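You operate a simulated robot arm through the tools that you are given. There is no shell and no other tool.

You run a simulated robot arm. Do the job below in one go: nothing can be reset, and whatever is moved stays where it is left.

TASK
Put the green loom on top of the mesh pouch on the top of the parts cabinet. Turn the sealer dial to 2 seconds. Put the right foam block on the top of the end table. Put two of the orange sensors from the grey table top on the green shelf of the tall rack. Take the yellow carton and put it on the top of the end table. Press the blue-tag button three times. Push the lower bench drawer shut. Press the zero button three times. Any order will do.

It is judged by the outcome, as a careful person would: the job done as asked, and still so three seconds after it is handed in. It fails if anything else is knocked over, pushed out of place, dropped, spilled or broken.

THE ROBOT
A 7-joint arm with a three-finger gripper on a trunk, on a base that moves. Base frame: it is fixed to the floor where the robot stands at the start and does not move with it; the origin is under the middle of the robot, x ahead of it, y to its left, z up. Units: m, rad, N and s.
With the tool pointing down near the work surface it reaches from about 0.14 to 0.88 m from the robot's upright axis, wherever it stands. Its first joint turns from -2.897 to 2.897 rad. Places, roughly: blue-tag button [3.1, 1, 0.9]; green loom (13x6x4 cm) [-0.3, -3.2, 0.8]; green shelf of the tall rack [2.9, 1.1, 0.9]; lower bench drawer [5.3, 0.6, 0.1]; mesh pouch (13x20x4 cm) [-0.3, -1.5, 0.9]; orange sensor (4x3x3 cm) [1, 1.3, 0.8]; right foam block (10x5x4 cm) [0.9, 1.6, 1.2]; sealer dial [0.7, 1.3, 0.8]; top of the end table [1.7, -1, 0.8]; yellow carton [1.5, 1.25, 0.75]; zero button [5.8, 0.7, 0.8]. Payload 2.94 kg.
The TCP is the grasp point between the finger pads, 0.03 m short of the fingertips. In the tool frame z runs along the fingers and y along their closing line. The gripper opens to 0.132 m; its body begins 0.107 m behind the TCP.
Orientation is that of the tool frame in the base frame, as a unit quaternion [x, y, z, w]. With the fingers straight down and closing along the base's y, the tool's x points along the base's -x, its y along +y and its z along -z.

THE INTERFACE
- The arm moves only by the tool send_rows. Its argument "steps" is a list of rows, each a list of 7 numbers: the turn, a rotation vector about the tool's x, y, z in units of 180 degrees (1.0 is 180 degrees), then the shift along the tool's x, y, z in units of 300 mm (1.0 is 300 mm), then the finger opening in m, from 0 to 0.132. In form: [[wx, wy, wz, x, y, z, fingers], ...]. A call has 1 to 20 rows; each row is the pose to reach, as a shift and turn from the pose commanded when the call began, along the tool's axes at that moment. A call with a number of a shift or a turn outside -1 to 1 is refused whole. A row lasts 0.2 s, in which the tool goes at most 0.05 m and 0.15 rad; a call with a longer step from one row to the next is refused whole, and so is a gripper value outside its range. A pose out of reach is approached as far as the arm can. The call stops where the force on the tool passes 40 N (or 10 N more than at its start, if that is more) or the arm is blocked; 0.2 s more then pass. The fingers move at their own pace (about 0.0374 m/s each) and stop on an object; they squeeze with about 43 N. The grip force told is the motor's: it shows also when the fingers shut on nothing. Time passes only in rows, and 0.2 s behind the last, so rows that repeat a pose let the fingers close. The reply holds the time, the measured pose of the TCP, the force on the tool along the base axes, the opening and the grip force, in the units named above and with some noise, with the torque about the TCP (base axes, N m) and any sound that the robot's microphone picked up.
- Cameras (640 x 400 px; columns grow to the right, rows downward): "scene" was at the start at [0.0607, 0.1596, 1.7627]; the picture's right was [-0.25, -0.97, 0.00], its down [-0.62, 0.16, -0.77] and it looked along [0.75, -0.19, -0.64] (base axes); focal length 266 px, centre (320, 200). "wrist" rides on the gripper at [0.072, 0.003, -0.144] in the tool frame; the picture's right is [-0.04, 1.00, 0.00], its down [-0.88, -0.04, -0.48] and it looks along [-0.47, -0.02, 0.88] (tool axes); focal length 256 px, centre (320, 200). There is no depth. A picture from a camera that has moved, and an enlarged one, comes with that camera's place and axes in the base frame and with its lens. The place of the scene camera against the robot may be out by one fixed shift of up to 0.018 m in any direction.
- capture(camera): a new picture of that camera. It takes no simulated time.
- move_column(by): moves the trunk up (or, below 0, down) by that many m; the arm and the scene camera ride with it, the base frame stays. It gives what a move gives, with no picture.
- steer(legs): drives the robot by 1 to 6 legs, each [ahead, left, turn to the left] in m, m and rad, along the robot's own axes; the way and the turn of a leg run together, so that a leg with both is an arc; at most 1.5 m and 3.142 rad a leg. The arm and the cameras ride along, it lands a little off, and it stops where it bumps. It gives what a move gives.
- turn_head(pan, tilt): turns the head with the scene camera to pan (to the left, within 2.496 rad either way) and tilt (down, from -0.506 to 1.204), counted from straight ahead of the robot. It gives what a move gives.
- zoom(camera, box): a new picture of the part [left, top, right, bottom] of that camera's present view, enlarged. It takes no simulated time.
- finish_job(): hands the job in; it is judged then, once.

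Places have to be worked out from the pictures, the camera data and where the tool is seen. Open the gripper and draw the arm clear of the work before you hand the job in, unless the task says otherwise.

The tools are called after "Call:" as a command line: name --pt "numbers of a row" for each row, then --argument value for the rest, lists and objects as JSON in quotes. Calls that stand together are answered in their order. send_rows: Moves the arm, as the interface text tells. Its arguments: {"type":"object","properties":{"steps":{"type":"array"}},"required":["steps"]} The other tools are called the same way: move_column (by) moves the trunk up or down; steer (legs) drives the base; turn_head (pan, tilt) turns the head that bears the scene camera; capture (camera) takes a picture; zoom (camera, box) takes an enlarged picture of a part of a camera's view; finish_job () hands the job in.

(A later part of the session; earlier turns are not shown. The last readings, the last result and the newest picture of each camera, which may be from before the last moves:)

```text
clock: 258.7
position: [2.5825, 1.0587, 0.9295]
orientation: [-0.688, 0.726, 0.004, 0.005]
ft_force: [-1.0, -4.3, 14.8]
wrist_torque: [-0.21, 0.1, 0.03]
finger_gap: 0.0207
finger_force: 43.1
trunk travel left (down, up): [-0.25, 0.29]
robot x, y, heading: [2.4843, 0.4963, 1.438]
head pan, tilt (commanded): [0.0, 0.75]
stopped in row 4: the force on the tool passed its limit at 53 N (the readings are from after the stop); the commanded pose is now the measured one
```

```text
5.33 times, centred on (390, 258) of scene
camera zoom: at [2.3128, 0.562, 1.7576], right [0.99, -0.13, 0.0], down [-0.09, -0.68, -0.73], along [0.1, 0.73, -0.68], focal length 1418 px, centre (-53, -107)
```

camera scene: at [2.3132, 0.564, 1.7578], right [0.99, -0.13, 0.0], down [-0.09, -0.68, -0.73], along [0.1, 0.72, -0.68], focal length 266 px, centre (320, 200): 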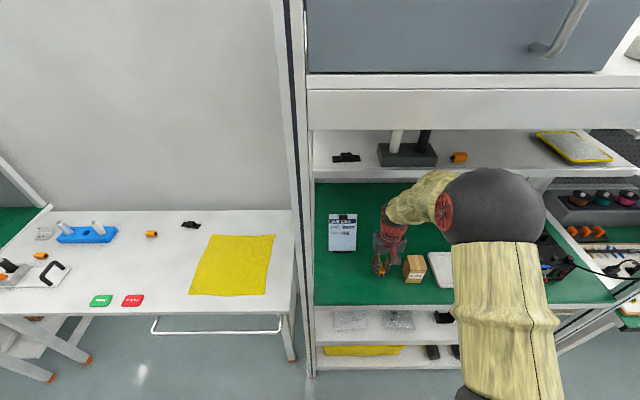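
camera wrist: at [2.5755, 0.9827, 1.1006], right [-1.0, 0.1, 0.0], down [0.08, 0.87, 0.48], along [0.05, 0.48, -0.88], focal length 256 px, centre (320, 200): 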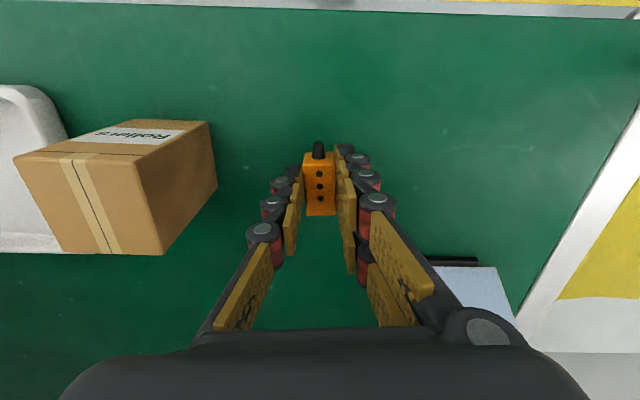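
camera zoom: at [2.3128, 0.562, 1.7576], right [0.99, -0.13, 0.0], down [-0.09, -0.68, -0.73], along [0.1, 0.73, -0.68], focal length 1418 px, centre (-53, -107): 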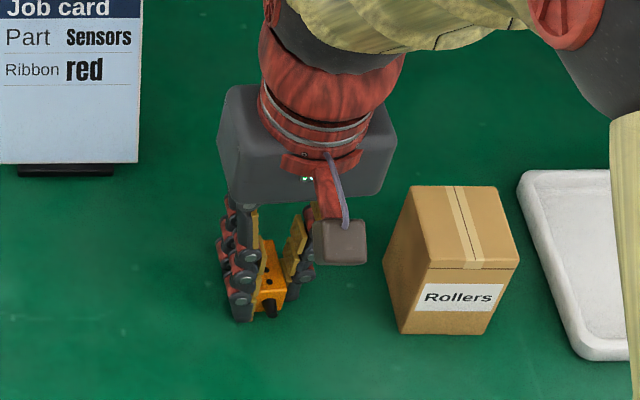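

Contact (shelf z≈0.894). Ease up slightly, release and lift.

Call:
send_rows --pt "0 0 0 0 0 -0.006 0.01" --pt "0 0 0 0 0 -0.006 0.03" --pt "0 0 0 0 0 -0.006 0.045" --pt "0 0 0 0 0 -0.006 0.052" --pt "0 0 0 0 0 -0.006 0.052" --pt "0 0 0 0 0 -0.1 0.052" --pt "0 0 0 0 0 -0.2 0.052" --pt "0 0 0 0 0 -0.35 0.052" --pt "0 0 0 0 0 -0.5 0.052"

Call:
capture --camera "wrist"

```text
clock: 260.7
position: [2.5848, 1.055, 1.0783]
orientation: [-0.688, 0.726, 0.003, 0.005]
ft_force: [0.7, -0.3, -0.2]
wrist_torque: [0.03, 0.03, 0.01]
finger_gap: 0.0521
finger_force: 0.0
trunk travel left (down, up): [-0.25, 0.29]
robot x, y, heading: [2.4858, 0.495, 1.439]
head pan, tilt (commanded): [0.0, 0.75]
```

```text
taken
camera wrist: at [2.5766, 0.982, 1.2215], right [-1.0, 0.1, 0.0], down [0.08, 0.87, 0.48], along [0.05, 0.48, -0.87], focal length 256 px, centre (320, 200)
```

wrist: 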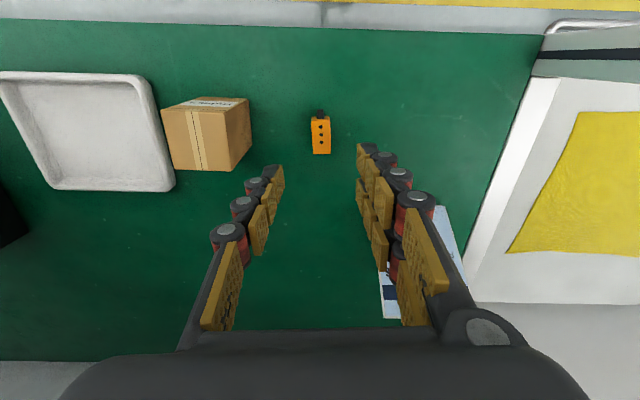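

Sensor 1 placed. Retract, back away and strafe left to fetch the sensor near the middle of the grey table.

Call:
send_rows --pt "0 0 0 0.1 0 -0.1 0.08" --pt "0 0 0 0.24 0 -0.15 0.08" --pt "0 0 0 0.38 0 -0.2 0.08" --pt "0 0 0 0.52 0 -0.2 0.08" --pt "0 0 0 0.66 0 -0.2 0.08"

Call:
steer --legs '[[-0.4, 0, 0], [0, 0.95, 0]]'

Call:
capture --camera "scene"

```text
clock: 261.9
position: [2.5758, 0.8577, 1.1349]
orientation: [-0.688, 0.726, 0.004, 0.006]
ft_force: [-0.6, 0.0, -0.2]
wrist_torque: [0.04, -0.01, 0.03]
finger_gap: 0.0802
finger_force: 0.1
trunk travel left (down, up): [-0.25, 0.29]
robot x, y, heading: [2.4883, 0.4963, 1.436]
head pan, tilt (commanded): [0.0, 0.75]
```

```text
clock: 269.0
position: [1.5879, 0.5831, 1.1341]
orientation: [-0.685, 0.729, 0.003, 0.006]
ft_force: [0.0, -0.1, -0.1]
wrist_torque: [-0.01, -0.01, -0.02]
finger_gap: 0.0798
finger_force: 0.0
trunk travel left (down, up): [-0.25, 0.29]
robot x, y, heading: [1.4934, 0.2214, 1.433]
head pan, tilt (commanded): [0.0, 0.75]
```

```text
taken
camera scene: at [1.3211, 0.2916, 1.7577], right [0.99, -0.14, 0.0], down [-0.1, -0.68, -0.73], along [0.1, 0.72, -0.68], focal length 266 px, centre (320, 200)
```

scene: 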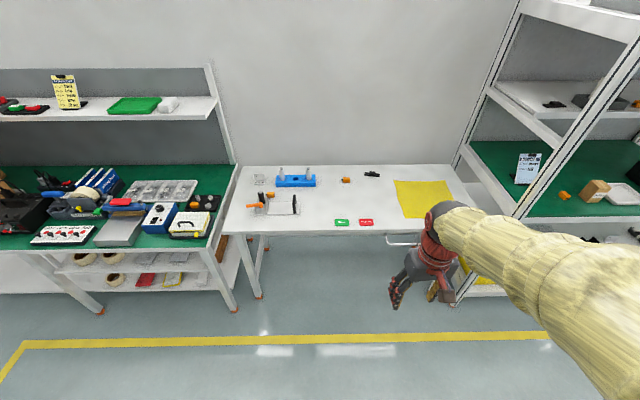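

Drive ahead 0.53 m to the table.

Call:
steer --legs '[[0.53, 0.02, 0.01]]'

Call:
capture --camera "wrist"

```text
clock: 272.0
position: [1.6286, 1.1128, 1.1348]
orientation: [-0.691, 0.723, 0.002, 0.004]
ft_force: [-0.1, -0.6, -0.1]
wrist_torque: [-0.01, -0.04, -0.01]
finger_gap: 0.0801
finger_force: 0.1
trunk travel left (down, up): [-0.25, 0.29]
robot x, y, heading: [1.546, 0.7508, 1.447]
head pan, tilt (commanded): [0.0, 0.75]
```

```text
taken
camera wrist: at [1.6208, 1.0394, 1.2777], right [-1.0, 0.09, 0.0], down [0.07, 0.87, 0.49], along [0.04, 0.48, -0.87], focal length 256 px, centre (320, 200)
```

wrist: 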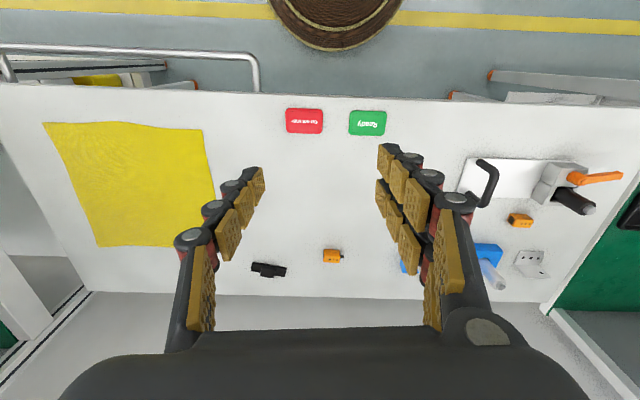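

Sensor C at about [1.63, 1.447]. Move toward it with a 90° clockwise turn, staying at z≈1.0.

Call:
send_rows --pt "0 0 0.0455 -0.08 0 0.04 0.07" --pt "0 0 0.091 -0.16 0 0.08 0.07" --pt "0 0 0.1365 -0.24 0 0.12 0.07" --pt "0 0 0.182 -0.32 0 0.16 0.07" --pt "0 0 0.2275 -0.4 0 0.2 0.07" --pt "0 0 0.273 -0.48 0 0.24 0.07" --pt "0 0 0.3185 -0.56 0 0.28 0.07" --pt "0 0 0.364 -0.64 0 0.32 0.07" --pt "0 0 0.4095 -0.73 0 0.36 0.07" --pt "0 0 0.455 -0.82 0 0.4 0.07" --pt "0 0 0.5 -0.9 0 0.45 0.07"

Call:
capture --camera "wrist"

```text
clock: 274.4
position: [1.6422, 1.384, 0.9999]
orientation: [0.023, 1.0, 0.006, 0.0]
ft_force: [0.0, 0.5, 0.5]
wrist_torque: [0.02, -0.02, -0.01]
finger_gap: 0.07
finger_force: 0.1
trunk travel left (down, up): [-0.25, 0.29]
robot x, y, heading: [1.5424, 0.7498, 1.452]
head pan, tilt (commanded): [0.0, 0.75]
```

```text
taken
camera wrist: at [1.5684, 1.3902, 1.1443], right [0.09, 1.0, 0.01], down [0.88, -0.08, 0.48], along [0.48, -0.03, -0.88], focal length 256 px, centre (320, 200)
```

wrist: 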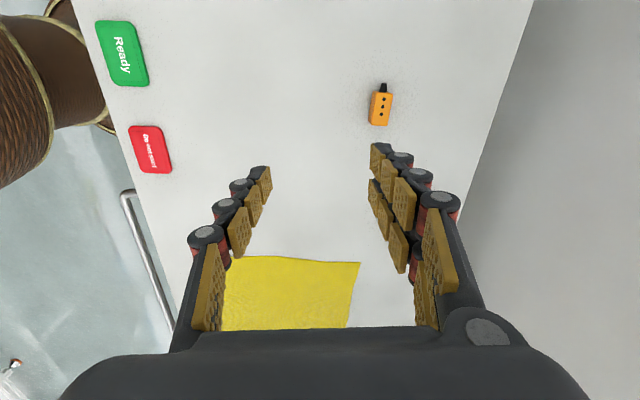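

Sensor is offset (+0.077 along tool y, +0.02 along tool x) and turned about 7°. Align with a small tilt correction and descend to ~0.92.

Call:
send_rows --pt "0.001 0 0.01 0.02 0.08 0.05 0.06" --pt "0.002 0 0.02 0.04 0.16 0.1 0.06" --pt "0.003 0 0.03 0.06 0.23 0.16 0.06" --pt "0.004 0 0.04 0.067 0.253 0.25 0.06" --pt "0.004 0 0.04 0.067 0.253 0.27 0.06"

Call:
capture --camera "wrist"

```text
clock: 275.6
position: [1.624, 1.4627, 0.922]
orientation: [0.085, 0.996, -0.002, 0.001]
ft_force: [0.2, -0.1, -0.9]
wrist_torque: [0.02, 0.0, -0.01]
finger_gap: 0.0601
finger_force: 0.1
trunk travel left (down, up): [-0.25, 0.29]
robot x, y, heading: [1.5438, 0.7507, 1.453]
head pan, tilt (commanded): [0.0, 0.75]
```

```text
taken
camera wrist: at [1.5518, 1.4779, 1.0659], right [0.21, 0.98, 0.0], down [0.86, -0.18, 0.48], along [0.47, -0.1, -0.88], focal length 256 px, centre (320, 200)
```

wrist: 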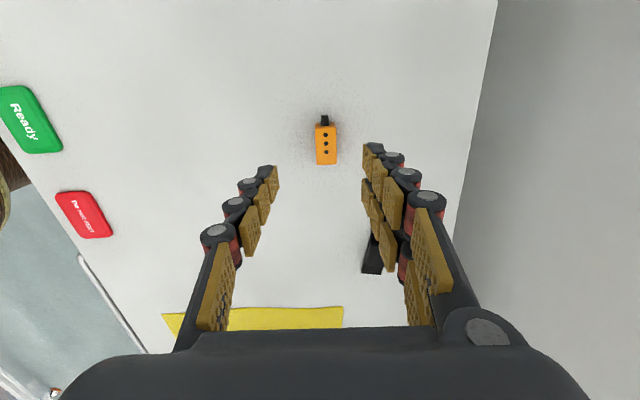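

Aligned; shift 6 mm, descend to ≈0.82.

Call:
send_rows --pt "0 0 0 -0.005 0.02 0.1 0.06" --pt "0 0 0 -0.005 0.02 0.2 0.06" --pt "0 0 0 -0.005 0.02 0.28 0.06" --pt "0 0 0 -0.005 0.02 0.32 0.06" --pt "0 0 0 -0.005 0.02 0.335 0.06"

Call:
capture --camera "wrist"

```text
clock: 276.8
position: [1.6258, 1.4651, 0.8207]
orientation: [0.085, 0.996, -0.001, 0.0]
ft_force: [-1.0, -0.6, 0.6]
wrist_torque: [0.01, 0.04, 0.01]
finger_gap: 0.0599
finger_force: 0.2
trunk travel left (down, up): [-0.25, 0.29]
robot x, y, heading: [1.5448, 0.7466, 1.449]
head pan, tilt (commanded): [0.0, 0.75]
```

```text
taken
camera wrist: at [1.5536, 1.4812, 0.9647], right [0.21, 0.98, 0.0], down [0.86, -0.18, 0.48], along [0.47, -0.1, -0.88], focal length 256 px, centre (320, 200)
```

wrist: 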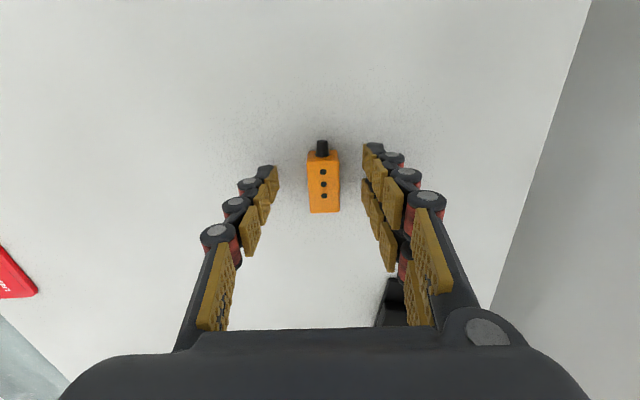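

Sensor is between the fingers. Lower 3 mm and close, then lift.

Call:
send_rows --pt "0 0 0 0 0 0.01 0.06" --pt "0 0 0 0 0 0.01 0.045" --pt "0 0 0 0 0 0.01 0.03" --pt "0 0 0 0 0 0.01 0.015" --pt "0 0 0 0 0 0.01 0.01" --pt "0 0 0 0 0 0.01 0.01" --pt "0 0 0 0 0 0.01 0.01"

Call:
send_rows --pt "0 0 0 0 0 -0.05 0.01" --pt "0 0 0 0 0 -0.15 0.01" --pt "0 0 0 0 0 -0.3 0.01" --pt "0 0 0 0 0 -0.45 0.01" --pt "0 0 0 0 0 -0.6 0.01" --pt "0 0 0 0 0 -0.75 0.01" --pt "0 0 0 0 0 -0.9 0.01"

Call:
capture --camera "wrist"

```text
clock: 278.4
position: [1.6266, 1.4657, 0.8191]
orientation: [0.084, 0.996, 0.0, 0.001]
ft_force: [-0.5, 0.1, 0.1]
wrist_torque: [0.01, 0.03, 0.03]
finger_gap: 0.021
finger_force: 41.9
trunk travel left (down, up): [-0.25, 0.29]
robot x, y, heading: [1.5405, 0.7489, 1.449]
head pan, tilt (commanded): [0.0, 0.75]
```

```text
clock: 280.0
position: [1.628, 1.4644, 1.0909]
orientation: [0.084, 0.996, -0.001, 0.001]
ft_force: [-0.6, 0.2, 0.6]
wrist_torque: [0.01, 0.03, -0.01]
finger_gap: 0.0207
finger_force: 43.0
trunk travel left (down, up): [-0.25, 0.29]
robot x, y, heading: [1.5431, 0.7495, 1.449]
head pan, tilt (commanded): [0.0, 0.75]
```

```text
taken
camera wrist: at [1.5557, 1.4806, 1.2348], right [0.21, 0.98, 0.0], down [0.86, -0.18, 0.48], along [0.47, -0.1, -0.88], focal length 256 px, centre (320, 200)
```

wrist: 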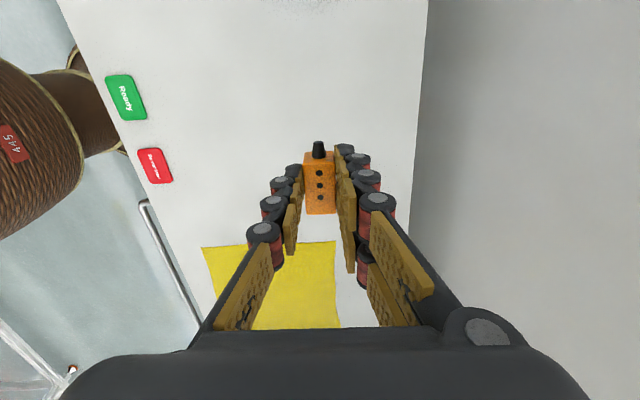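

Held. Rotate back and retract toward the robot.

Call:
send_rows --pt "0 0 -0.0448 0 -0.08 0 0.01" --pt "0 0 -0.0896 0 -0.16 0 0.01" --pt "0 0 -0.1344 0 -0.24 0 0.01" --pt "0 0 -0.1792 0 -0.32 0 0.01" --pt "0 0 -0.224 0 -0.4 0 0.01" --pt "0 0 -0.2688 0 -0.48 0 0.01" --pt "0 0 -0.3136 0 -0.56 0 0.01" --pt "0 0 -0.3584 0 -0.64 0 0.01" --pt "0 0 -0.4032 0 -0.73 0 0.01" --pt "0 0 -0.448 0 -0.82 0 0.01" --pt "0 0 -0.4928 0 -0.91 0 0.01" --pt "0 0 -0.538 0 -1.0 0 0.01"

Call:
steer --legs '[[-0.5, 0, 0], [0, -0.95, 0]]'

Call:
capture --camera "wrist"

```text
clock: 282.6
position: [1.5759, 1.1713, 1.0904]
orientation: [-0.69, 0.724, -0.001, 0.0]
ft_force: [0.6, -0.7, 0.1]
wrist_torque: [0.02, 0.0, 0.02]
finger_gap: 0.0207
finger_force: 43.5
trunk travel left (down, up): [-0.25, 0.29]
robot x, y, heading: [1.5408, 0.7506, 1.454]
head pan, tilt (commanded): [0.0, 0.75]
```

```text
clock: 290.1
position: [2.4703, 0.5623, 1.0908]
orientation: [-0.684, 0.73, 0.0, 0.0]
ft_force: [0.5, -0.2, 0.1]
wrist_torque: [-0.01, 0.03, 0.02]
finger_gap: 0.0208
finger_force: 43.0
trunk travel left (down, up): [-0.25, 0.29]
robot x, y, heading: [2.4286, 0.1416, 1.427]
head pan, tilt (commanded): [0.0, 0.75]
```

```text
taken
camera wrist: at [2.4614, 0.4907, 1.2345], right [-0.99, 0.11, 0.0], down [0.1, 0.87, 0.47], along [0.05, 0.47, -0.88], focal length 256 px, centre (320, 200)
```

wrist: 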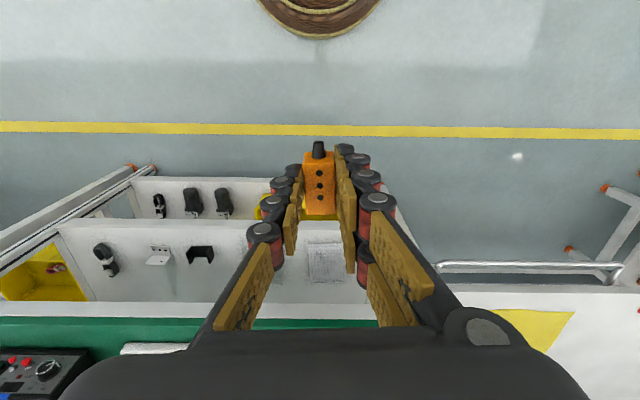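

Drive ahead 0.36 m and correct the heading; then view.

Call:
steer --legs '[[0.36, 0, 0.017]]'

Call:
capture --camera "wrist"

Call:
capture --camera "scene"

```text
clock: 292.4
position: [2.5093, 0.9122, 1.0909]
orientation: [-0.69, 0.724, -0.001, 0.0]
ft_force: [-0.6, 0.2, -0.8]
wrist_torque: [-0.04, 0.0, -0.03]
finger_gap: 0.0205
finger_force: 43.1
trunk travel left (down, up): [-0.25, 0.29]
robot x, y, heading: [2.4742, 0.4929, 1.449]
head pan, tilt (commanded): [0.0, 0.75]
```

```text
taken
camera wrist: at [2.5008, 0.8411, 1.2343], right [-1.0, 0.09, 0.0], down [0.08, 0.88, 0.47], along [0.04, 0.47, -0.88], focal length 256 px, centre (320, 200)
```

wrist: 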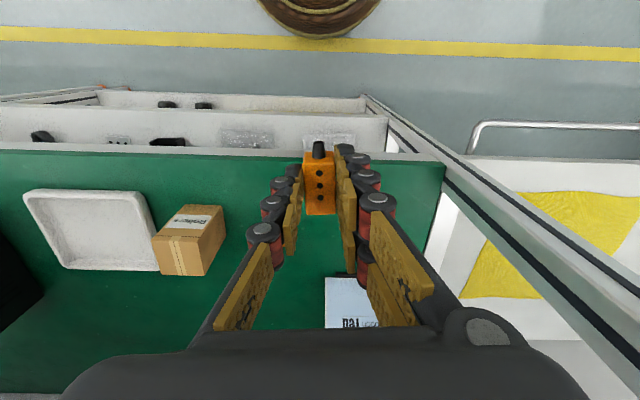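

```text
taken
camera scene: at [2.3002, 0.5561, 1.7577], right [0.99, -0.12, 0.0], down [-0.08, -0.68, -0.73], along [0.09, 0.73, -0.68], focal length 266 px, centre (320, 200)
```

scene: 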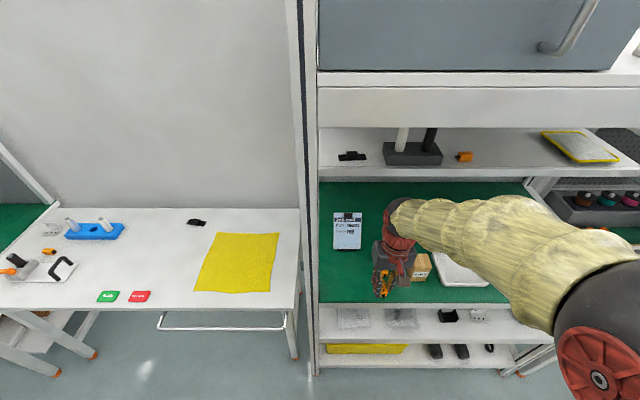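

Move to the second spot (u≈2.335, v≈1.35) and lower to ≈0.95.

Call:
send_rows --pt "0 0 0 -0.12 0.02 0 0.01" --pt "0 0 0 -0.24 0.05 0 0.01" --pt "0 0 0 -0.36 0.08 0.02 0.01" --pt "0 0 0 -0.429 0.093 0.12 0.01" --pt "0 0 0 -0.429 0.093 0.25 0.01" --pt "0 0 0 -0.429 0.093 0.37 0.01" --pt "0 0 0 -0.429 0.093 0.46 0.01"

Call:
capture --camera "wrist"

Call:
zoom --camera "scene" --box '[300, 190, 460, 290]'

```text
clock: 294.0
position: [2.4879, 1.042, 0.9528]
orientation: [-0.69, 0.724, -0.002, 0.001]
ft_force: [-0.4, -0.3, -1.4]
wrist_torque: [-0.03, 0.0, 0.05]
finger_gap: 0.0207
finger_force: 42.8
trunk travel left (down, up): [-0.25, 0.29]
robot x, y, heading: [2.4733, 0.4901, 1.45]
head pan, tilt (commanded): [0.0, 0.75]
```

```text
taken
camera wrist: at [2.4792, 0.9704, 1.0965], right [-1.0, 0.09, 0.0], down [0.08, 0.88, 0.47], along [0.04, 0.47, -0.88], focal length 256 px, centre (320, 200)
```

wrist: 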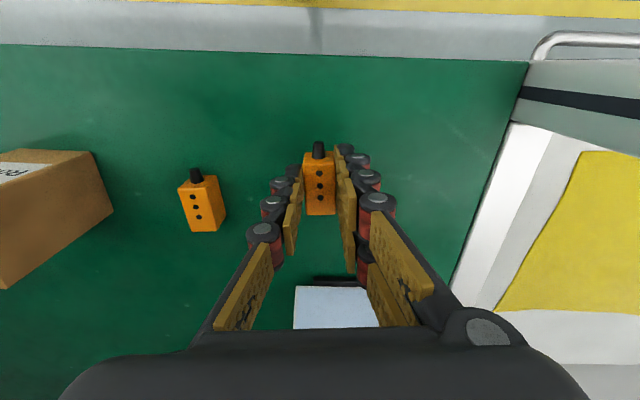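

```text
4.00 times, centred on (380, 240) of scene
camera zoom: at [2.3002, 0.5562, 1.7577], right [0.99, -0.12, 0.0], down [-0.08, -0.68, -0.73], along [0.09, 0.73, -0.68], focal length 1063 px, centre (80, 40)
```

zoom: 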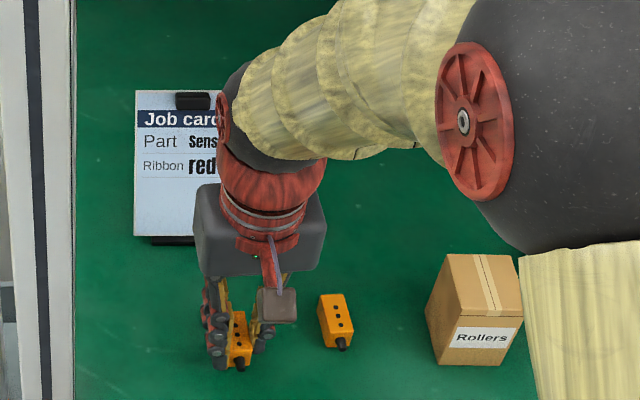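

Sensor 1 and the card are clear. Descend slowly to contact.

Call:
send_rows --pt "0 0 0 0 0 0.03 0.01" --pt "0 0 0 0 0 0.05 0.01" --pt "0 0 0 0 0 0.06 0.01" --pt "0 0 0 0 0 0.067 0.01"

```text
clock: 295.0
position: [2.4887, 1.0427, 0.9368]
orientation: [-0.69, 0.724, 0.002, 0.002]
ft_force: [-0.5, -7.8, 37.4]
wrist_torque: [-0.2, 0.08, -0.03]
finger_gap: 0.0212
finger_force: 43.3
trunk travel left (down, up): [-0.25, 0.29]
robot x, y, heading: [2.4719, 0.4858, 1.45]
head pan, tilt (commanded): [0.0, 0.75]
```

Contact (37 N). Ease up 2 mm, open and lift.

Call:
send_rows --pt "0 0 0 0 0 -0.008 0.01" --pt "0 0 0 0 0 -0.008 0.03" --pt "0 0 0 0 0 -0.008 0.045" --pt "0 0 0 0 0 -0.008 0.05" --pt "0 0 0 0 0 -0.008 0.05" --pt "0 0 0 0 0 -0.1 0.05" --pt "0 0 0 0 0 -0.2 0.05" --pt "0 0 0 0 0 -0.35 0.05" --pt "0 0 0 0 0 -0.5 0.05"

Call:
capture --camera "wrist"

```text
clock: 297.0
position: [2.4855, 1.0382, 1.0814]
orientation: [-0.69, 0.724, -0.002, 0.0]
ft_force: [-0.4, 0.1, -0.2]
wrist_torque: [0.04, 0.01, 0.01]
finger_gap: 0.0501
finger_force: 0.1
trunk travel left (down, up): [-0.25, 0.29]
robot x, y, heading: [2.4747, 0.4876, 1.45]
head pan, tilt (commanded): [0.0, 0.75]
```

```text
taken
camera wrist: at [2.4774, 0.9677, 1.226], right [-1.0, 0.09, 0.0], down [0.08, 0.88, 0.47], along [0.04, 0.47, -0.88], focal length 256 px, centre (320, 200)
```

wrist: 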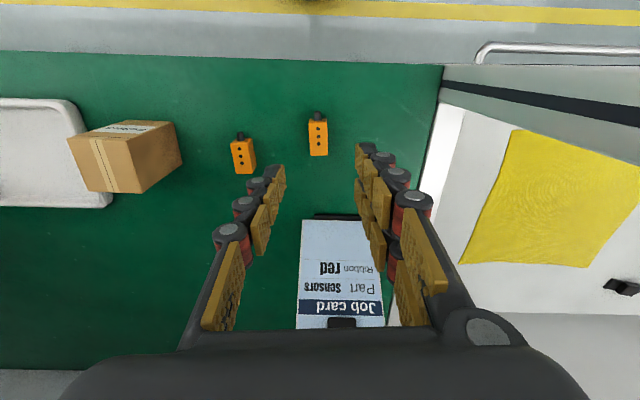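

Both sensors are on the green shelf. Retract and move right to inspect the blue-tag device.

Call:
send_rows --pt "0 0 0 0.1 0 -0.1 0.05" --pt "0 0 0 0.24 0 -0.1 0.05" --pt "0 0 0 0.38 0 -0.1 0.05" --pt "0 0 0 0.52 0 -0.1 0.05" --pt "0 0 0 0.66 0 -0.1 0.05"

Call:
steer --legs '[[-0.2, 0, 0], [0, -0.5, 0]]'

Call:
turn_head --pan -0.1 --tilt 0.7

Call:
capture --camera "scene"

```text
clock: 298.2
position: [2.4751, 0.8436, 1.1161]
orientation: [-0.689, 0.725, 0.0, 0.001]
ft_force: [0.1, -0.2, -0.2]
wrist_torque: [0.0, 0.02, 0.0]
finger_gap: 0.0501
finger_force: 0.1
trunk travel left (down, up): [-0.25, 0.29]
robot x, y, heading: [2.4745, 0.4891, 1.452]
head pan, tilt (commanded): [0.0, 0.75]
```

```text
clock: 302.3
position: [2.9342, 0.5882, 1.1149]
orientation: [-0.691, 0.723, 0.0, -0.001]
ft_force: [0.9, -0.9, 0.0]
wrist_torque: [0.0, 0.01, -0.02]
finger_gap: 0.0501
finger_force: 0.0
trunk travel left (down, up): [-0.25, 0.29]
robot x, y, heading: [2.9379, 0.2312, 1.453]
head pan, tilt (commanded): [0.0, 0.75]
```

```text
clock: 302.9
position: [2.9335, 0.5873, 1.1144]
orientation: [-0.691, 0.723, -0.001, 0.0]
ft_force: [-0.5, -0.7, -0.2]
wrist_torque: [0.0, 0.01, -0.02]
finger_gap: 0.0504
finger_force: 0.0
trunk travel left (down, up): [-0.25, 0.29]
robot x, y, heading: [2.9326, 0.2331, 1.454]
head pan, tilt (commanded): [-0.099, 0.7]
```

```text
taken
camera scene: at [2.7688, 0.2987, 1.762], right [0.98, -0.21, 0.0], down [-0.14, -0.63, -0.76], along [0.16, 0.75, -0.64], focal length 266 px, centre (320, 200)
```

scene: 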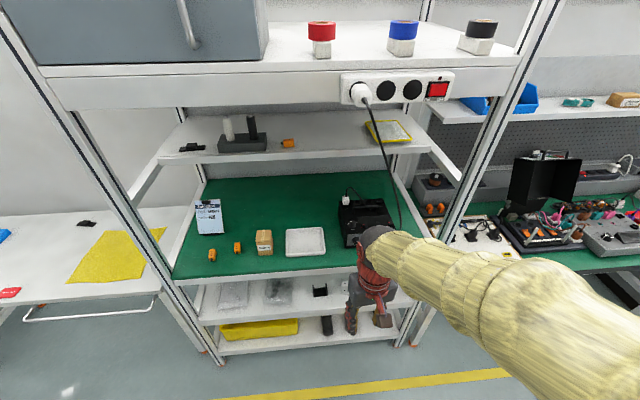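

The arm hides the device front. Shift right 0.35 m to see past the arm.

Call:
steer --legs '[[0, -0.35, -0.01]]'

Call:
turn_head --pan 0.2 --tilt 0.7

Call:
capture --camera "scene"

```text
clock: 305.2
position: [3.2875, 0.5447, 1.114]
orientation: [-0.688, 0.725, 0.0, -0.001]
ft_force: [-0.4, -0.6, -0.8]
wrist_torque: [0.01, -0.01, 0.01]
finger_gap: 0.05
finger_force: 0.2
trunk travel left (down, up): [-0.25, 0.29]
robot x, y, heading: [3.2855, 0.1923, 1.442]
head pan, tilt (commanded): [-0.099, 0.7]
```

```text
clock: 306.0
position: [3.2871, 0.5458, 1.1149]
orientation: [-0.689, 0.725, -0.001, 0.0]
ft_force: [0.2, -0.6, 0.6]
wrist_torque: [0.02, 0.05, 0.02]
finger_gap: 0.05
finger_force: 0.2
trunk travel left (down, up): [-0.25, 0.29]
robot x, y, heading: [3.2842, 0.1919, 1.442]
head pan, tilt (commanded): [0.201, 0.7]
```

```text
taken
camera scene: at [3.095, 0.2592, 1.762], right [1.0, 0.08, 0.0], down [0.05, -0.64, -0.76], along [-0.06, 0.76, -0.64], focal length 266 px, centre (320, 200)
```

scene: 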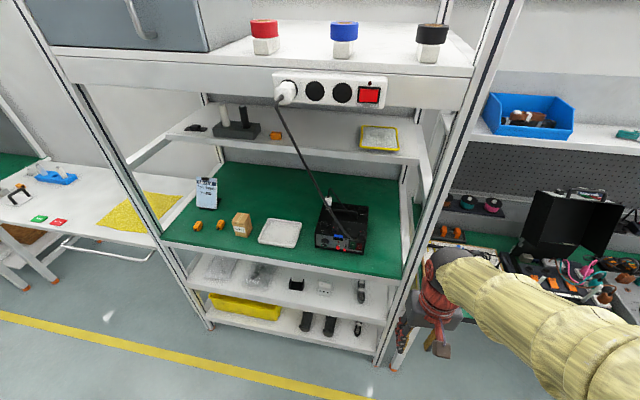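

Call:
zoom --camera "scene" --box '[300, 190, 380, 260]'

Call:
zoom --camera "scene" --box '[308, 224, 372, 258]'

```text
5.71 times, centred on (340, 225) of scene
camera zoom: at [3.095, 0.2592, 1.762], right [1.0, 0.08, 0.0], down [0.05, -0.64, -0.76], along [-0.06, 0.76, -0.64], focal length 1519 px, centre (206, 57)
```

zoom: 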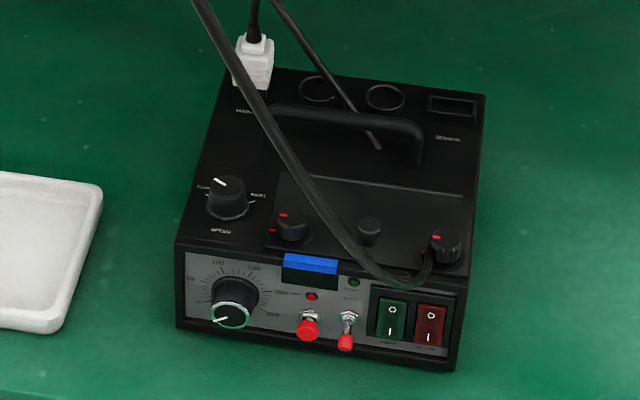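

```text
10.00 times, centred on (340, 241) of scene
camera zoom: at [3.095, 0.2592, 1.762], right [1.0, 0.08, 0.0], down [0.05, -0.64, -0.76], along [-0.06, 0.76, -0.64], focal length 2658 px, centre (120, -210)
```

zoom: 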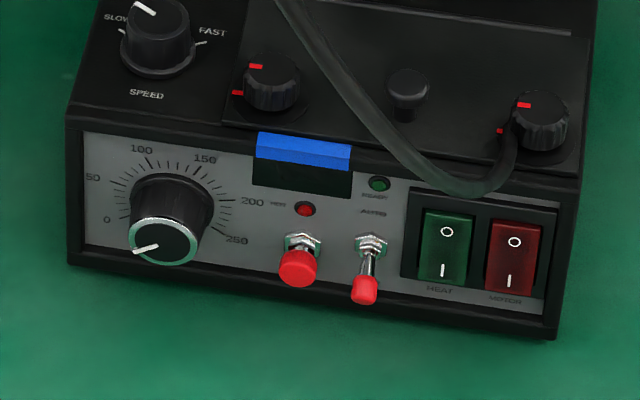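

The device has one red push-button (blue tag above) at about [3.117, 0.95, 0.94], with a toggle 26 mm to its right and a hanging cable in front, upper right. I'll press it with closed fingers held horizontally. First shift left 0.26 so that I'm square in front of it.

Call:
steer --legs '[[0, 0.26, 0]]'

Call:
send_rows --pt "0 0 0 0 0 0 0.02" --pt "0 0 0 0 0 0 0.0" --pt "0 0 0 0 0 0 0.0" --pt "0 0 0 0 0 0 0.0"

Call:
capture --camera "wrist"

```text
clock: 307.9
position: [3.0305, 0.5758, 1.1141]
orientation: [-0.69, 0.724, -0.001, 0.0]
ft_force: [0.2, -0.3, 0.0]
wrist_torque: [-0.02, 0.01, 0.03]
finger_gap: 0.0502
finger_force: 0.0
trunk travel left (down, up): [-0.25, 0.29]
robot x, y, heading: [3.0315, 0.2217, 1.451]
head pan, tilt (commanded): [0.201, 0.7]
```

```text
clock: 308.9
position: [3.0315, 0.5752, 1.1148]
orientation: [-0.69, 0.724, -0.001, 0.001]
ft_force: [0.8, 0.0, -0.6]
wrist_torque: [0.02, 0.0, -0.04]
finger_gap: 0.0001
finger_force: 15.0
trunk travel left (down, up): [-0.25, 0.29]
robot x, y, heading: [3.0308, 0.2196, 1.456]
head pan, tilt (commanded): [0.201, 0.7]
```

```text
taken
camera wrist: at [3.0234, 0.5039, 1.2588], right [-1.0, 0.09, 0.0], down [0.08, 0.88, 0.47], along [0.04, 0.47, -0.88], focal length 256 px, centre (320, 200)
```

wrist: 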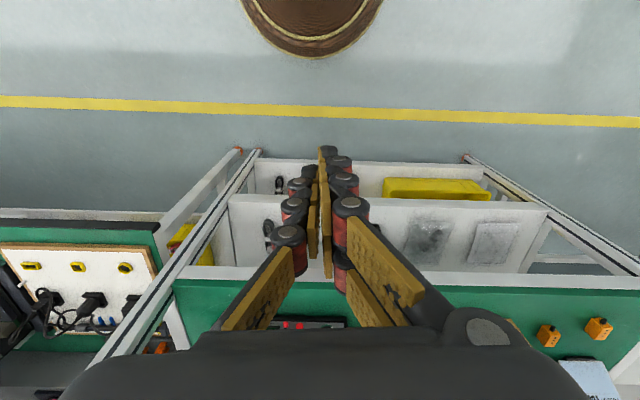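

Closed fingers. Align yaw with the panel normal (+4.6° CW) and shift 3 cm right.

Call:
send_rows --pt "0 0 0.013 0 -0.06 0 0.0" --pt "0 0 0.0256 0 -0.113 0 0.0"

Call:
send_rows --pt "0 -0.0455 0 -0.06 0 0 0.0" --pt "0 -0.091 0 -0.12 0 0 0.0" --pt "0 -0.1365 0 -0.18 0 0.02 0.0" --pt "0 -0.182 0 -0.24 0 0.05 0.0" --pt "0 -0.2275 0 -0.3 0 0.09 0.0" --pt "0 -0.273 0 -0.36 0 0.14 0.0" --pt "0 -0.3185 0 -0.42 0 0.19 0.0" --pt "0 -0.364 0 -0.46 0 0.25 0.0" --pt "0 -0.4095 0 -0.5 0 0.32 0.0" --pt "0 -0.455 0 -0.52 0 0.39 0.0" --pt "0 -0.5 0 -0.53 0 0.46 0.0"

Call:
capture --camera "wrist"

Call:
capture --camera "scene"

```text
clock: 309.5
position: [3.0667, 0.5754, 1.1137]
orientation: [-0.661, 0.75, -0.002, 0.0]
ft_force: [-1.0, -0.2, -0.5]
wrist_torque: [-0.01, -0.02, 0.02]
finger_gap: 0.0
finger_force: 28.9
trunk travel left (down, up): [-0.25, 0.29]
robot x, y, heading: [3.0324, 0.221, 1.454]
head pan, tilt (commanded): [0.201, 0.7]
```

```text
clock: 312.1
position: [3.1175, 0.6767, 1.1676]
orientation: [-0.399, 0.573, 0.39, 0.601]
ft_force: [-0.5, -0.6, 0.8]
wrist_torque: [-0.02, 0.0, -0.01]
finger_gap: 0.0
finger_force: 28.9
out of reach, approached as far as the arm can: row 7, 8, 9, 10, 11
trunk travel left (down, up): [-0.25, 0.29]
robot x, y, heading: [3.0276, 0.2187, 1.451]
head pan, tilt (commanded): [0.201, 0.7]
stopped in row 11: the arm was blocked; the commanded pose is now the measured one
```

```text
taken
camera wrist: at [3.0608, 0.5454, 1.0918], right [-0.93, 0.38, 0.01], down [-0.18, -0.47, 0.87], along [0.33, 0.8, 0.5], focal length 256 px, centre (320, 200)
```

wrist: 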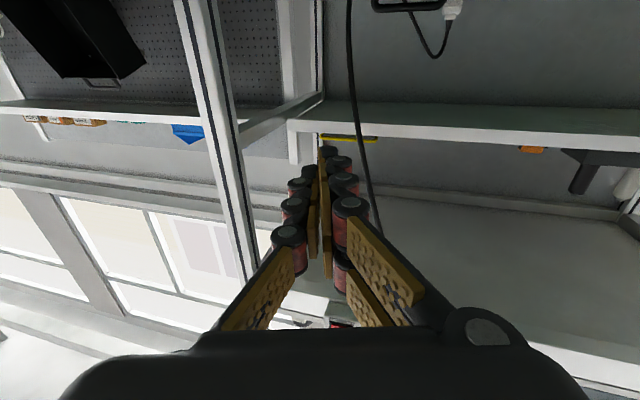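

```text
taken
camera scene: at [2.8404, 0.2884, 1.7621], right [1.0, 0.08, 0.0], down [0.05, -0.64, -0.77], along [-0.06, 0.76, -0.64], focal length 266 px, centre (320, 200)
```

scene: 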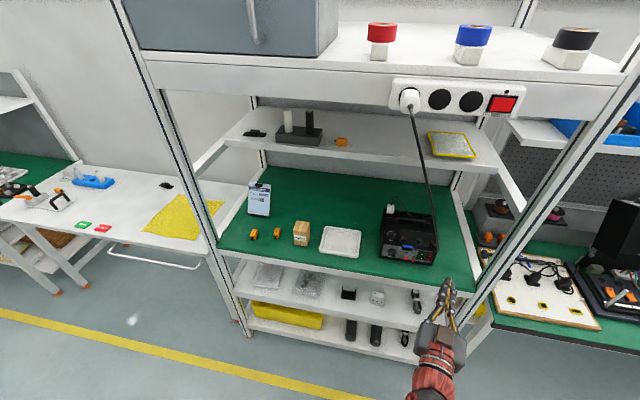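

The arm couldn't fold that tightly so close to the body; the tool is now horizontal but yawed right by 15°. Back the base 0.15 m to gain room, then lower, advance relative to the robot and square the yaw.

Call:
steer --legs '[[-0.15, 0, 0]]'

Call:
send_rows --pt "-0.01 0 0 0.08 0 0.08 0.0" --pt "-0.02 0 0 0.16 0.01 0.16 0.0" --pt "-0.03 0 0 0.24 0.02 0.24 0.0" --pt "-0.04 0 0 0.32 0.03 0.32 0.0" --pt "-0.05 0 0 0.4 0.04 0.4 0.0" --pt "-0.06 0 0 0.48 0.05 0.48 0.0" --pt "-0.07 0 0 0.56 0.06 0.54 0.0" --pt "-0.083 0 0 0.62 0.07 0.6 0.0"

Call:
capture --camera "wrist"

Call:
capture --camera "scene"

```text
clock: 313.4
position: [3.0967, 0.521, 1.1678]
orientation: [-0.399, 0.572, 0.39, 0.601]
ft_force: [-0.7, -0.9, -0.8]
wrist_torque: [-0.01, -0.04, 0.0]
finger_gap: 0.0
finger_force: 28.5
trunk travel left (down, up): [-0.25, 0.29]
robot x, y, heading: [3.0126, 0.0658, 1.455]
head pan, tilt (commanded): [0.201, 0.7]
```

```text
clock: 315.2
position: [3.0664, 0.6874, 1.0154]
orientation: [-0.45, 0.54, 0.426, 0.569]
ft_force: [-0.1, -0.8, 0.0]
wrist_torque: [0.02, 0.02, 0.02]
finger_gap: 0.0001
finger_force: 28.9
out of reach, approached as far as the arm can: row 3, 4, 5, 6, 7, 8
trunk travel left (down, up): [-0.25, 0.29]
robot x, y, heading: [3.0144, 0.0639, 1.458]
head pan, tilt (commanded): [0.201, 0.7]
```

```text
taken
camera wrist: at [3.0323, 0.5499, 0.9417], right [-0.97, 0.23, -0.01], down [-0.12, -0.47, 0.87], along [0.2, 0.85, 0.49], focal length 256 px, centre (320, 200)
```

wrist: 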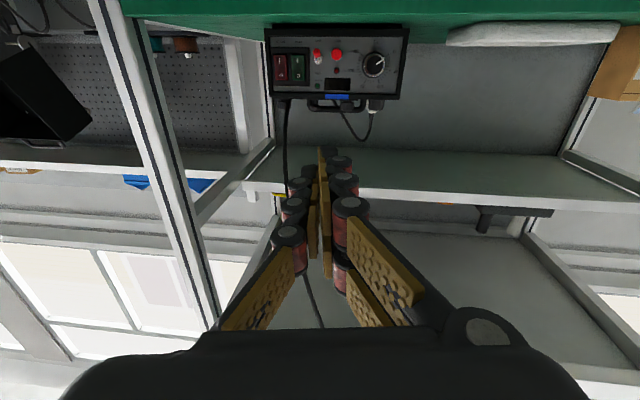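

```text
taken
camera scene: at [2.8218, 0.1335, 1.762], right [1.0, 0.08, 0.0], down [0.05, -0.64, -0.76], along [-0.06, 0.76, -0.64], focal length 266 px, centre (320, 200)
```

scene: 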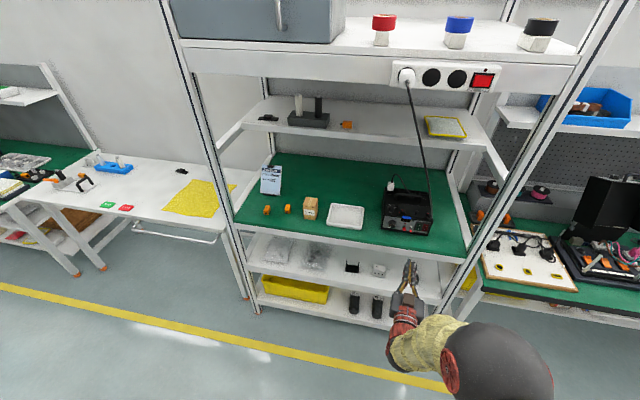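

The wrist camera now sees the device's front panel clearly. Send a zero-shift row to see where the commanded pose stands.

Call:
send_rows --pt "0 0 0 0 0 0 0.0"

Call:
zoom --camera "wrist" --box '[250, 10, 430, 122]'

```text
clock: 315.6
position: [3.0665, 0.6897, 1.0165]
orientation: [-0.45, 0.54, 0.427, 0.568]
ft_force: [-0.4, -0.7, -0.2]
wrist_torque: [0.02, 0.0, -0.01]
finger_gap: 0.0
finger_force: 28.5
trunk travel left (down, up): [-0.25, 0.29]
robot x, y, heading: [3.014, 0.0684, 1.455]
head pan, tilt (commanded): [0.201, 0.7]
```

```text
3.56 times, centred on (340, 66) of wrist
camera zoom: at [3.0323, 0.5502, 0.9415], right [-0.97, 0.23, -0.01], down [-0.12, -0.47, 0.87], along [0.2, 0.85, 0.49], focal length 910 px, centre (249, 676)
```

zoom: 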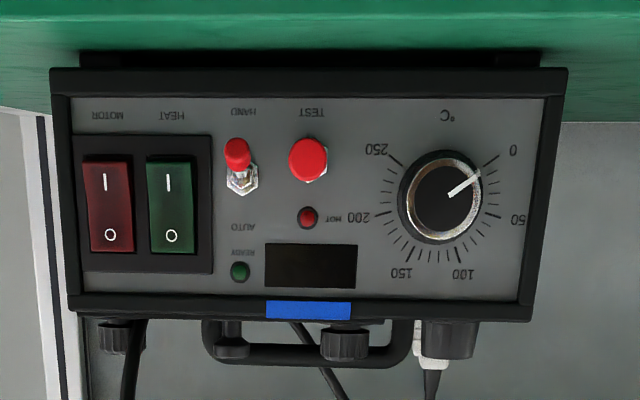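

The panel shows a red TEST push-button (blue tag above) at z≈0.936. Square the tool, lower 8 cm and advance 10 cm.

Call:
send_rows --pt "-0.006 0 0.003 0.045 0.008 0.055 0.0" --pt "-0.012 0 0.006 0.09 0.016 0.11 0.0" --pt "-0.018 0 0.009 0.135 0.024 0.165 0.0" --pt "-0.024 0 0.012 0.18 0.032 0.22 0.0" --pt "-0.03 0 0.014 0.225 0.04 0.275 0.0" --pt "-0.033 0 0.016 0.266 0.048 0.331 0.0"

Call:
capture --camera "wrist"

Call:
capture --camera "scene"

```text
clock: 317.1
position: [3.0286, 0.798, 0.937]
orientation: [-0.46, 0.536, 0.446, 0.549]
ft_force: [-0.5, -0.1, 0.3]
wrist_torque: [0.01, 0.0, -0.05]
finger_gap: 0.0001
finger_force: 28.8
out of reach, approached as far as the arm can: row 1, 2, 3, 4, 5, 6
trunk travel left (down, up): [-0.25, 0.29]
robot x, y, heading: [3.0155, 0.0638, 1.45]
head pan, tilt (commanded): [0.201, 0.7]
```

```text
taken
camera wrist: at [3.0006, 0.6571, 0.8648], right [-0.98, 0.18, 0.02], down [-0.07, -0.47, 0.88], along [0.16, 0.86, 0.48], focal length 256 px, centre (320, 200)
```

wrist: 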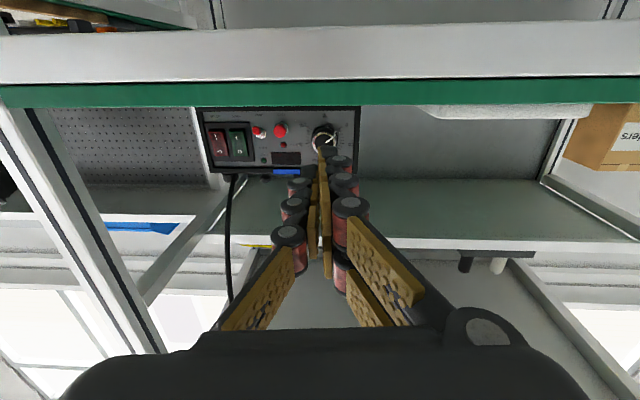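

```text
taken
camera scene: at [2.8216, 0.1347, 1.7619], right [1.0, 0.08, 0.0], down [0.05, -0.64, -0.76], along [-0.06, 0.76, -0.64], focal length 266 px, centre (320, 200)
```

scene: 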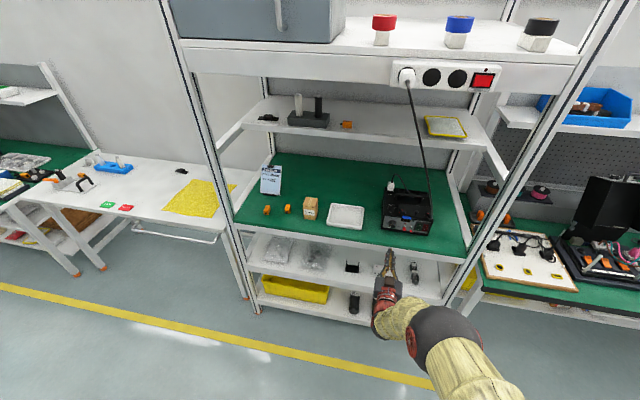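

The arm is near a joint limit at this height and slides sideways. I'll back the base 0.12, raise the arm 0.2 and lower the trunk 0.2, so that the same height is reached with a freer arm posture.

Call:
steer --legs '[[-0.12, 0, 0]]'

Call:
send_rows --pt "0 0 0 -0.15 0 0 0.0" --pt "0 0 0 -0.3 0 0 0.0" --pt "0 0 0 -0.45 0 0 0.0" --pt "0 0 0 -0.6 0 0 0.0" --pt "0 0 0 -0.72 0 0 0.0"

```text
clock: 318.3
position: [3.0158, 0.6781, 0.9371]
orientation: [-0.459, 0.537, 0.445, 0.55]
ft_force: [0.9, 0.3, 0.0]
wrist_torque: [-0.02, -0.01, -0.03]
finger_gap: 0.0004
finger_force: 28.8
trunk travel left (down, up): [-0.25, 0.29]
robot x, y, heading: [3.0002, -0.0505, 1.452]
head pan, tilt (commanded): [0.201, 0.7]
```

```text
clock: 319.5
position: [3.0157, 0.6804, 1.1524]
orientation: [-0.46, 0.537, 0.445, 0.55]
ft_force: [-0.3, 0.7, -1.0]
wrist_torque: [0.06, 0.02, 0.0]
finger_gap: 0.0
finger_force: 28.0
trunk travel left (down, up): [-0.25, 0.29]
robot x, y, heading: [2.9986, -0.0523, 1.451]
head pan, tilt (commanded): [0.201, 0.7]
```

Reached without trouble. Lower the trunk by 0.216.

Call:
move_column --by -0.216

Call:
send_rows --pt "-0.005 0 0 0 -0.05 0.05 0.0" --pt "-0.01 0 0 0 -0.1 0.1 0.0" --pt "-0.016 0 0 0 -0.15 0.15 0.0" --pt "-0.016 0 0 0 -0.18 0.2 0.0"

Call:
capture --camera "wrist"

```text
clock: 321.8
position: [3.0149, 0.6804, 0.9365]
orientation: [-0.459, 0.537, 0.446, 0.55]
ft_force: [-0.4, -0.6, -0.6]
wrist_torque: [0.0, -0.01, 0.03]
finger_gap: 0.0001
finger_force: 28.8
trunk travel left (down, up): [-0.034, 0.506]
robot x, y, heading: [2.996, -0.0553, 1.454]
head pan, tilt (commanded): [0.201, 0.7]
```

```text
clock: 322.8
position: [3.0318, 0.7098, 0.9248]
orientation: [-0.465, 0.536, 0.447, 0.544]
ft_force: [-1.0, 1.2, -0.6]
wrist_torque: [0.09, 0.0, -0.02]
finger_gap: 0.0
finger_force: 28.9
out of reach, approached as far as the arm can: row 1, 2, 3, 4
trunk travel left (down, up): [-0.034, 0.506]
robot x, y, heading: [2.9965, -0.0521, 1.45]
head pan, tilt (commanded): [0.201, 0.7]
```

```text
taken
camera wrist: at [3.005, 0.5684, 0.8534], right [-0.99, 0.17, 0.02], down [-0.07, -0.46, 0.88], along [0.16, 0.87, 0.47], focal length 256 px, centre (320, 200)
```

wrist: 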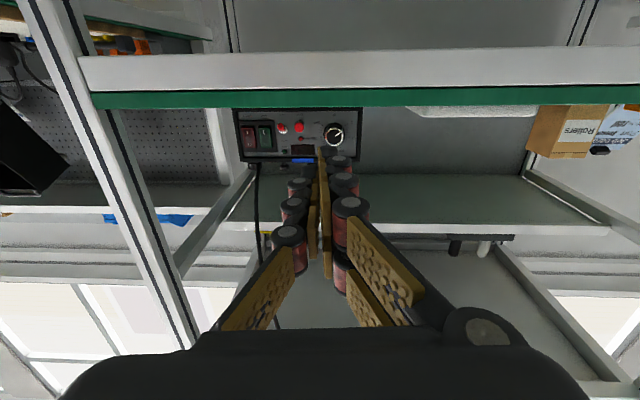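

Horizontal is at the reach limit; a 65° tilt will do and is easier. Tilt the tool down by 25° at this place (well in front of the rack), and raise the trunk by 0.1.

Call:
send_rows --pt "0 0.035 0 0 0 0 0.0" --pt "0 0.07 0 0 0 0 0.0" --pt "0 0.105 0 0 0 0 0.0" --pt "0 0.139 0 0 0 0 0.0"

Call:
move_column --by 0.1

Call:
capture --camera "wrist"

```text
clock: 323.8
position: [3.0291, 0.71, 0.9248]
orientation: [-0.561, 0.63, 0.345, 0.411]
ft_force: [0.2, -0.4, -0.7]
wrist_torque: [0.05, -0.02, 0.0]
finger_gap: 0.0001
finger_force: 28.6
trunk travel left (down, up): [-0.034, 0.506]
robot x, y, heading: [3.0002, -0.0522, 1.452]
head pan, tilt (commanded): [0.201, 0.7]
```

```text
clock: 325.1
position: [3.0279, 0.7103, 1.0242]
orientation: [-0.561, 0.629, 0.346, 0.411]
ft_force: [1.2, -0.3, 0.2]
wrist_torque: [0.02, -0.01, -0.03]
finger_gap: 0.0
finger_force: 28.6
trunk travel left (down, up): [-0.134, 0.406]
robot x, y, heading: [2.9996, -0.0497, 1.45]
head pan, tilt (commanded): [0.201, 0.7]
```

```text
taken
camera wrist: at [3.0038, 0.551, 1.0193], right [-0.99, 0.15, 0.01], down [0.0, -0.06, 1.0], along [0.15, 0.99, 0.06], focal length 256 px, centre (320, 200)
```

wrist: 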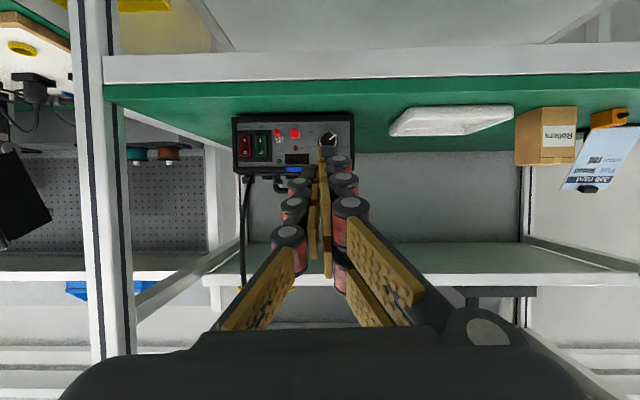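

The camera now looks straight at the panel. Zoom to measure the button against the fingertip.

Call:
zoom --camera "wrist" --box '[225, 105, 369, 195]'

```text
4.44 times, centred on (297, 150) of wrist
camera zoom: at [3.0038, 0.551, 1.0193], right [-0.99, 0.15, 0.01], down [0.0, -0.06, 1.0], along [0.15, 0.99, 0.06], focal length 1138 px, centre (422, 422)
```

zoom: 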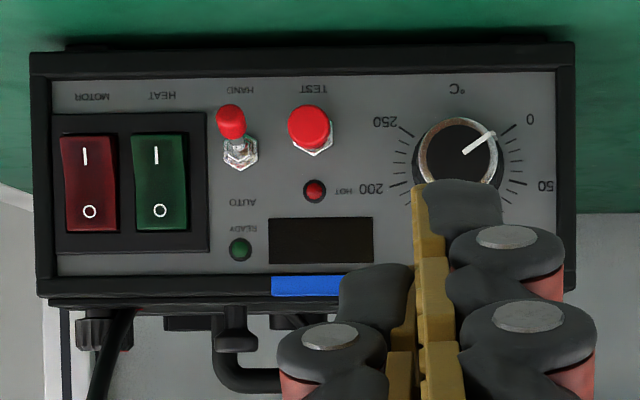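

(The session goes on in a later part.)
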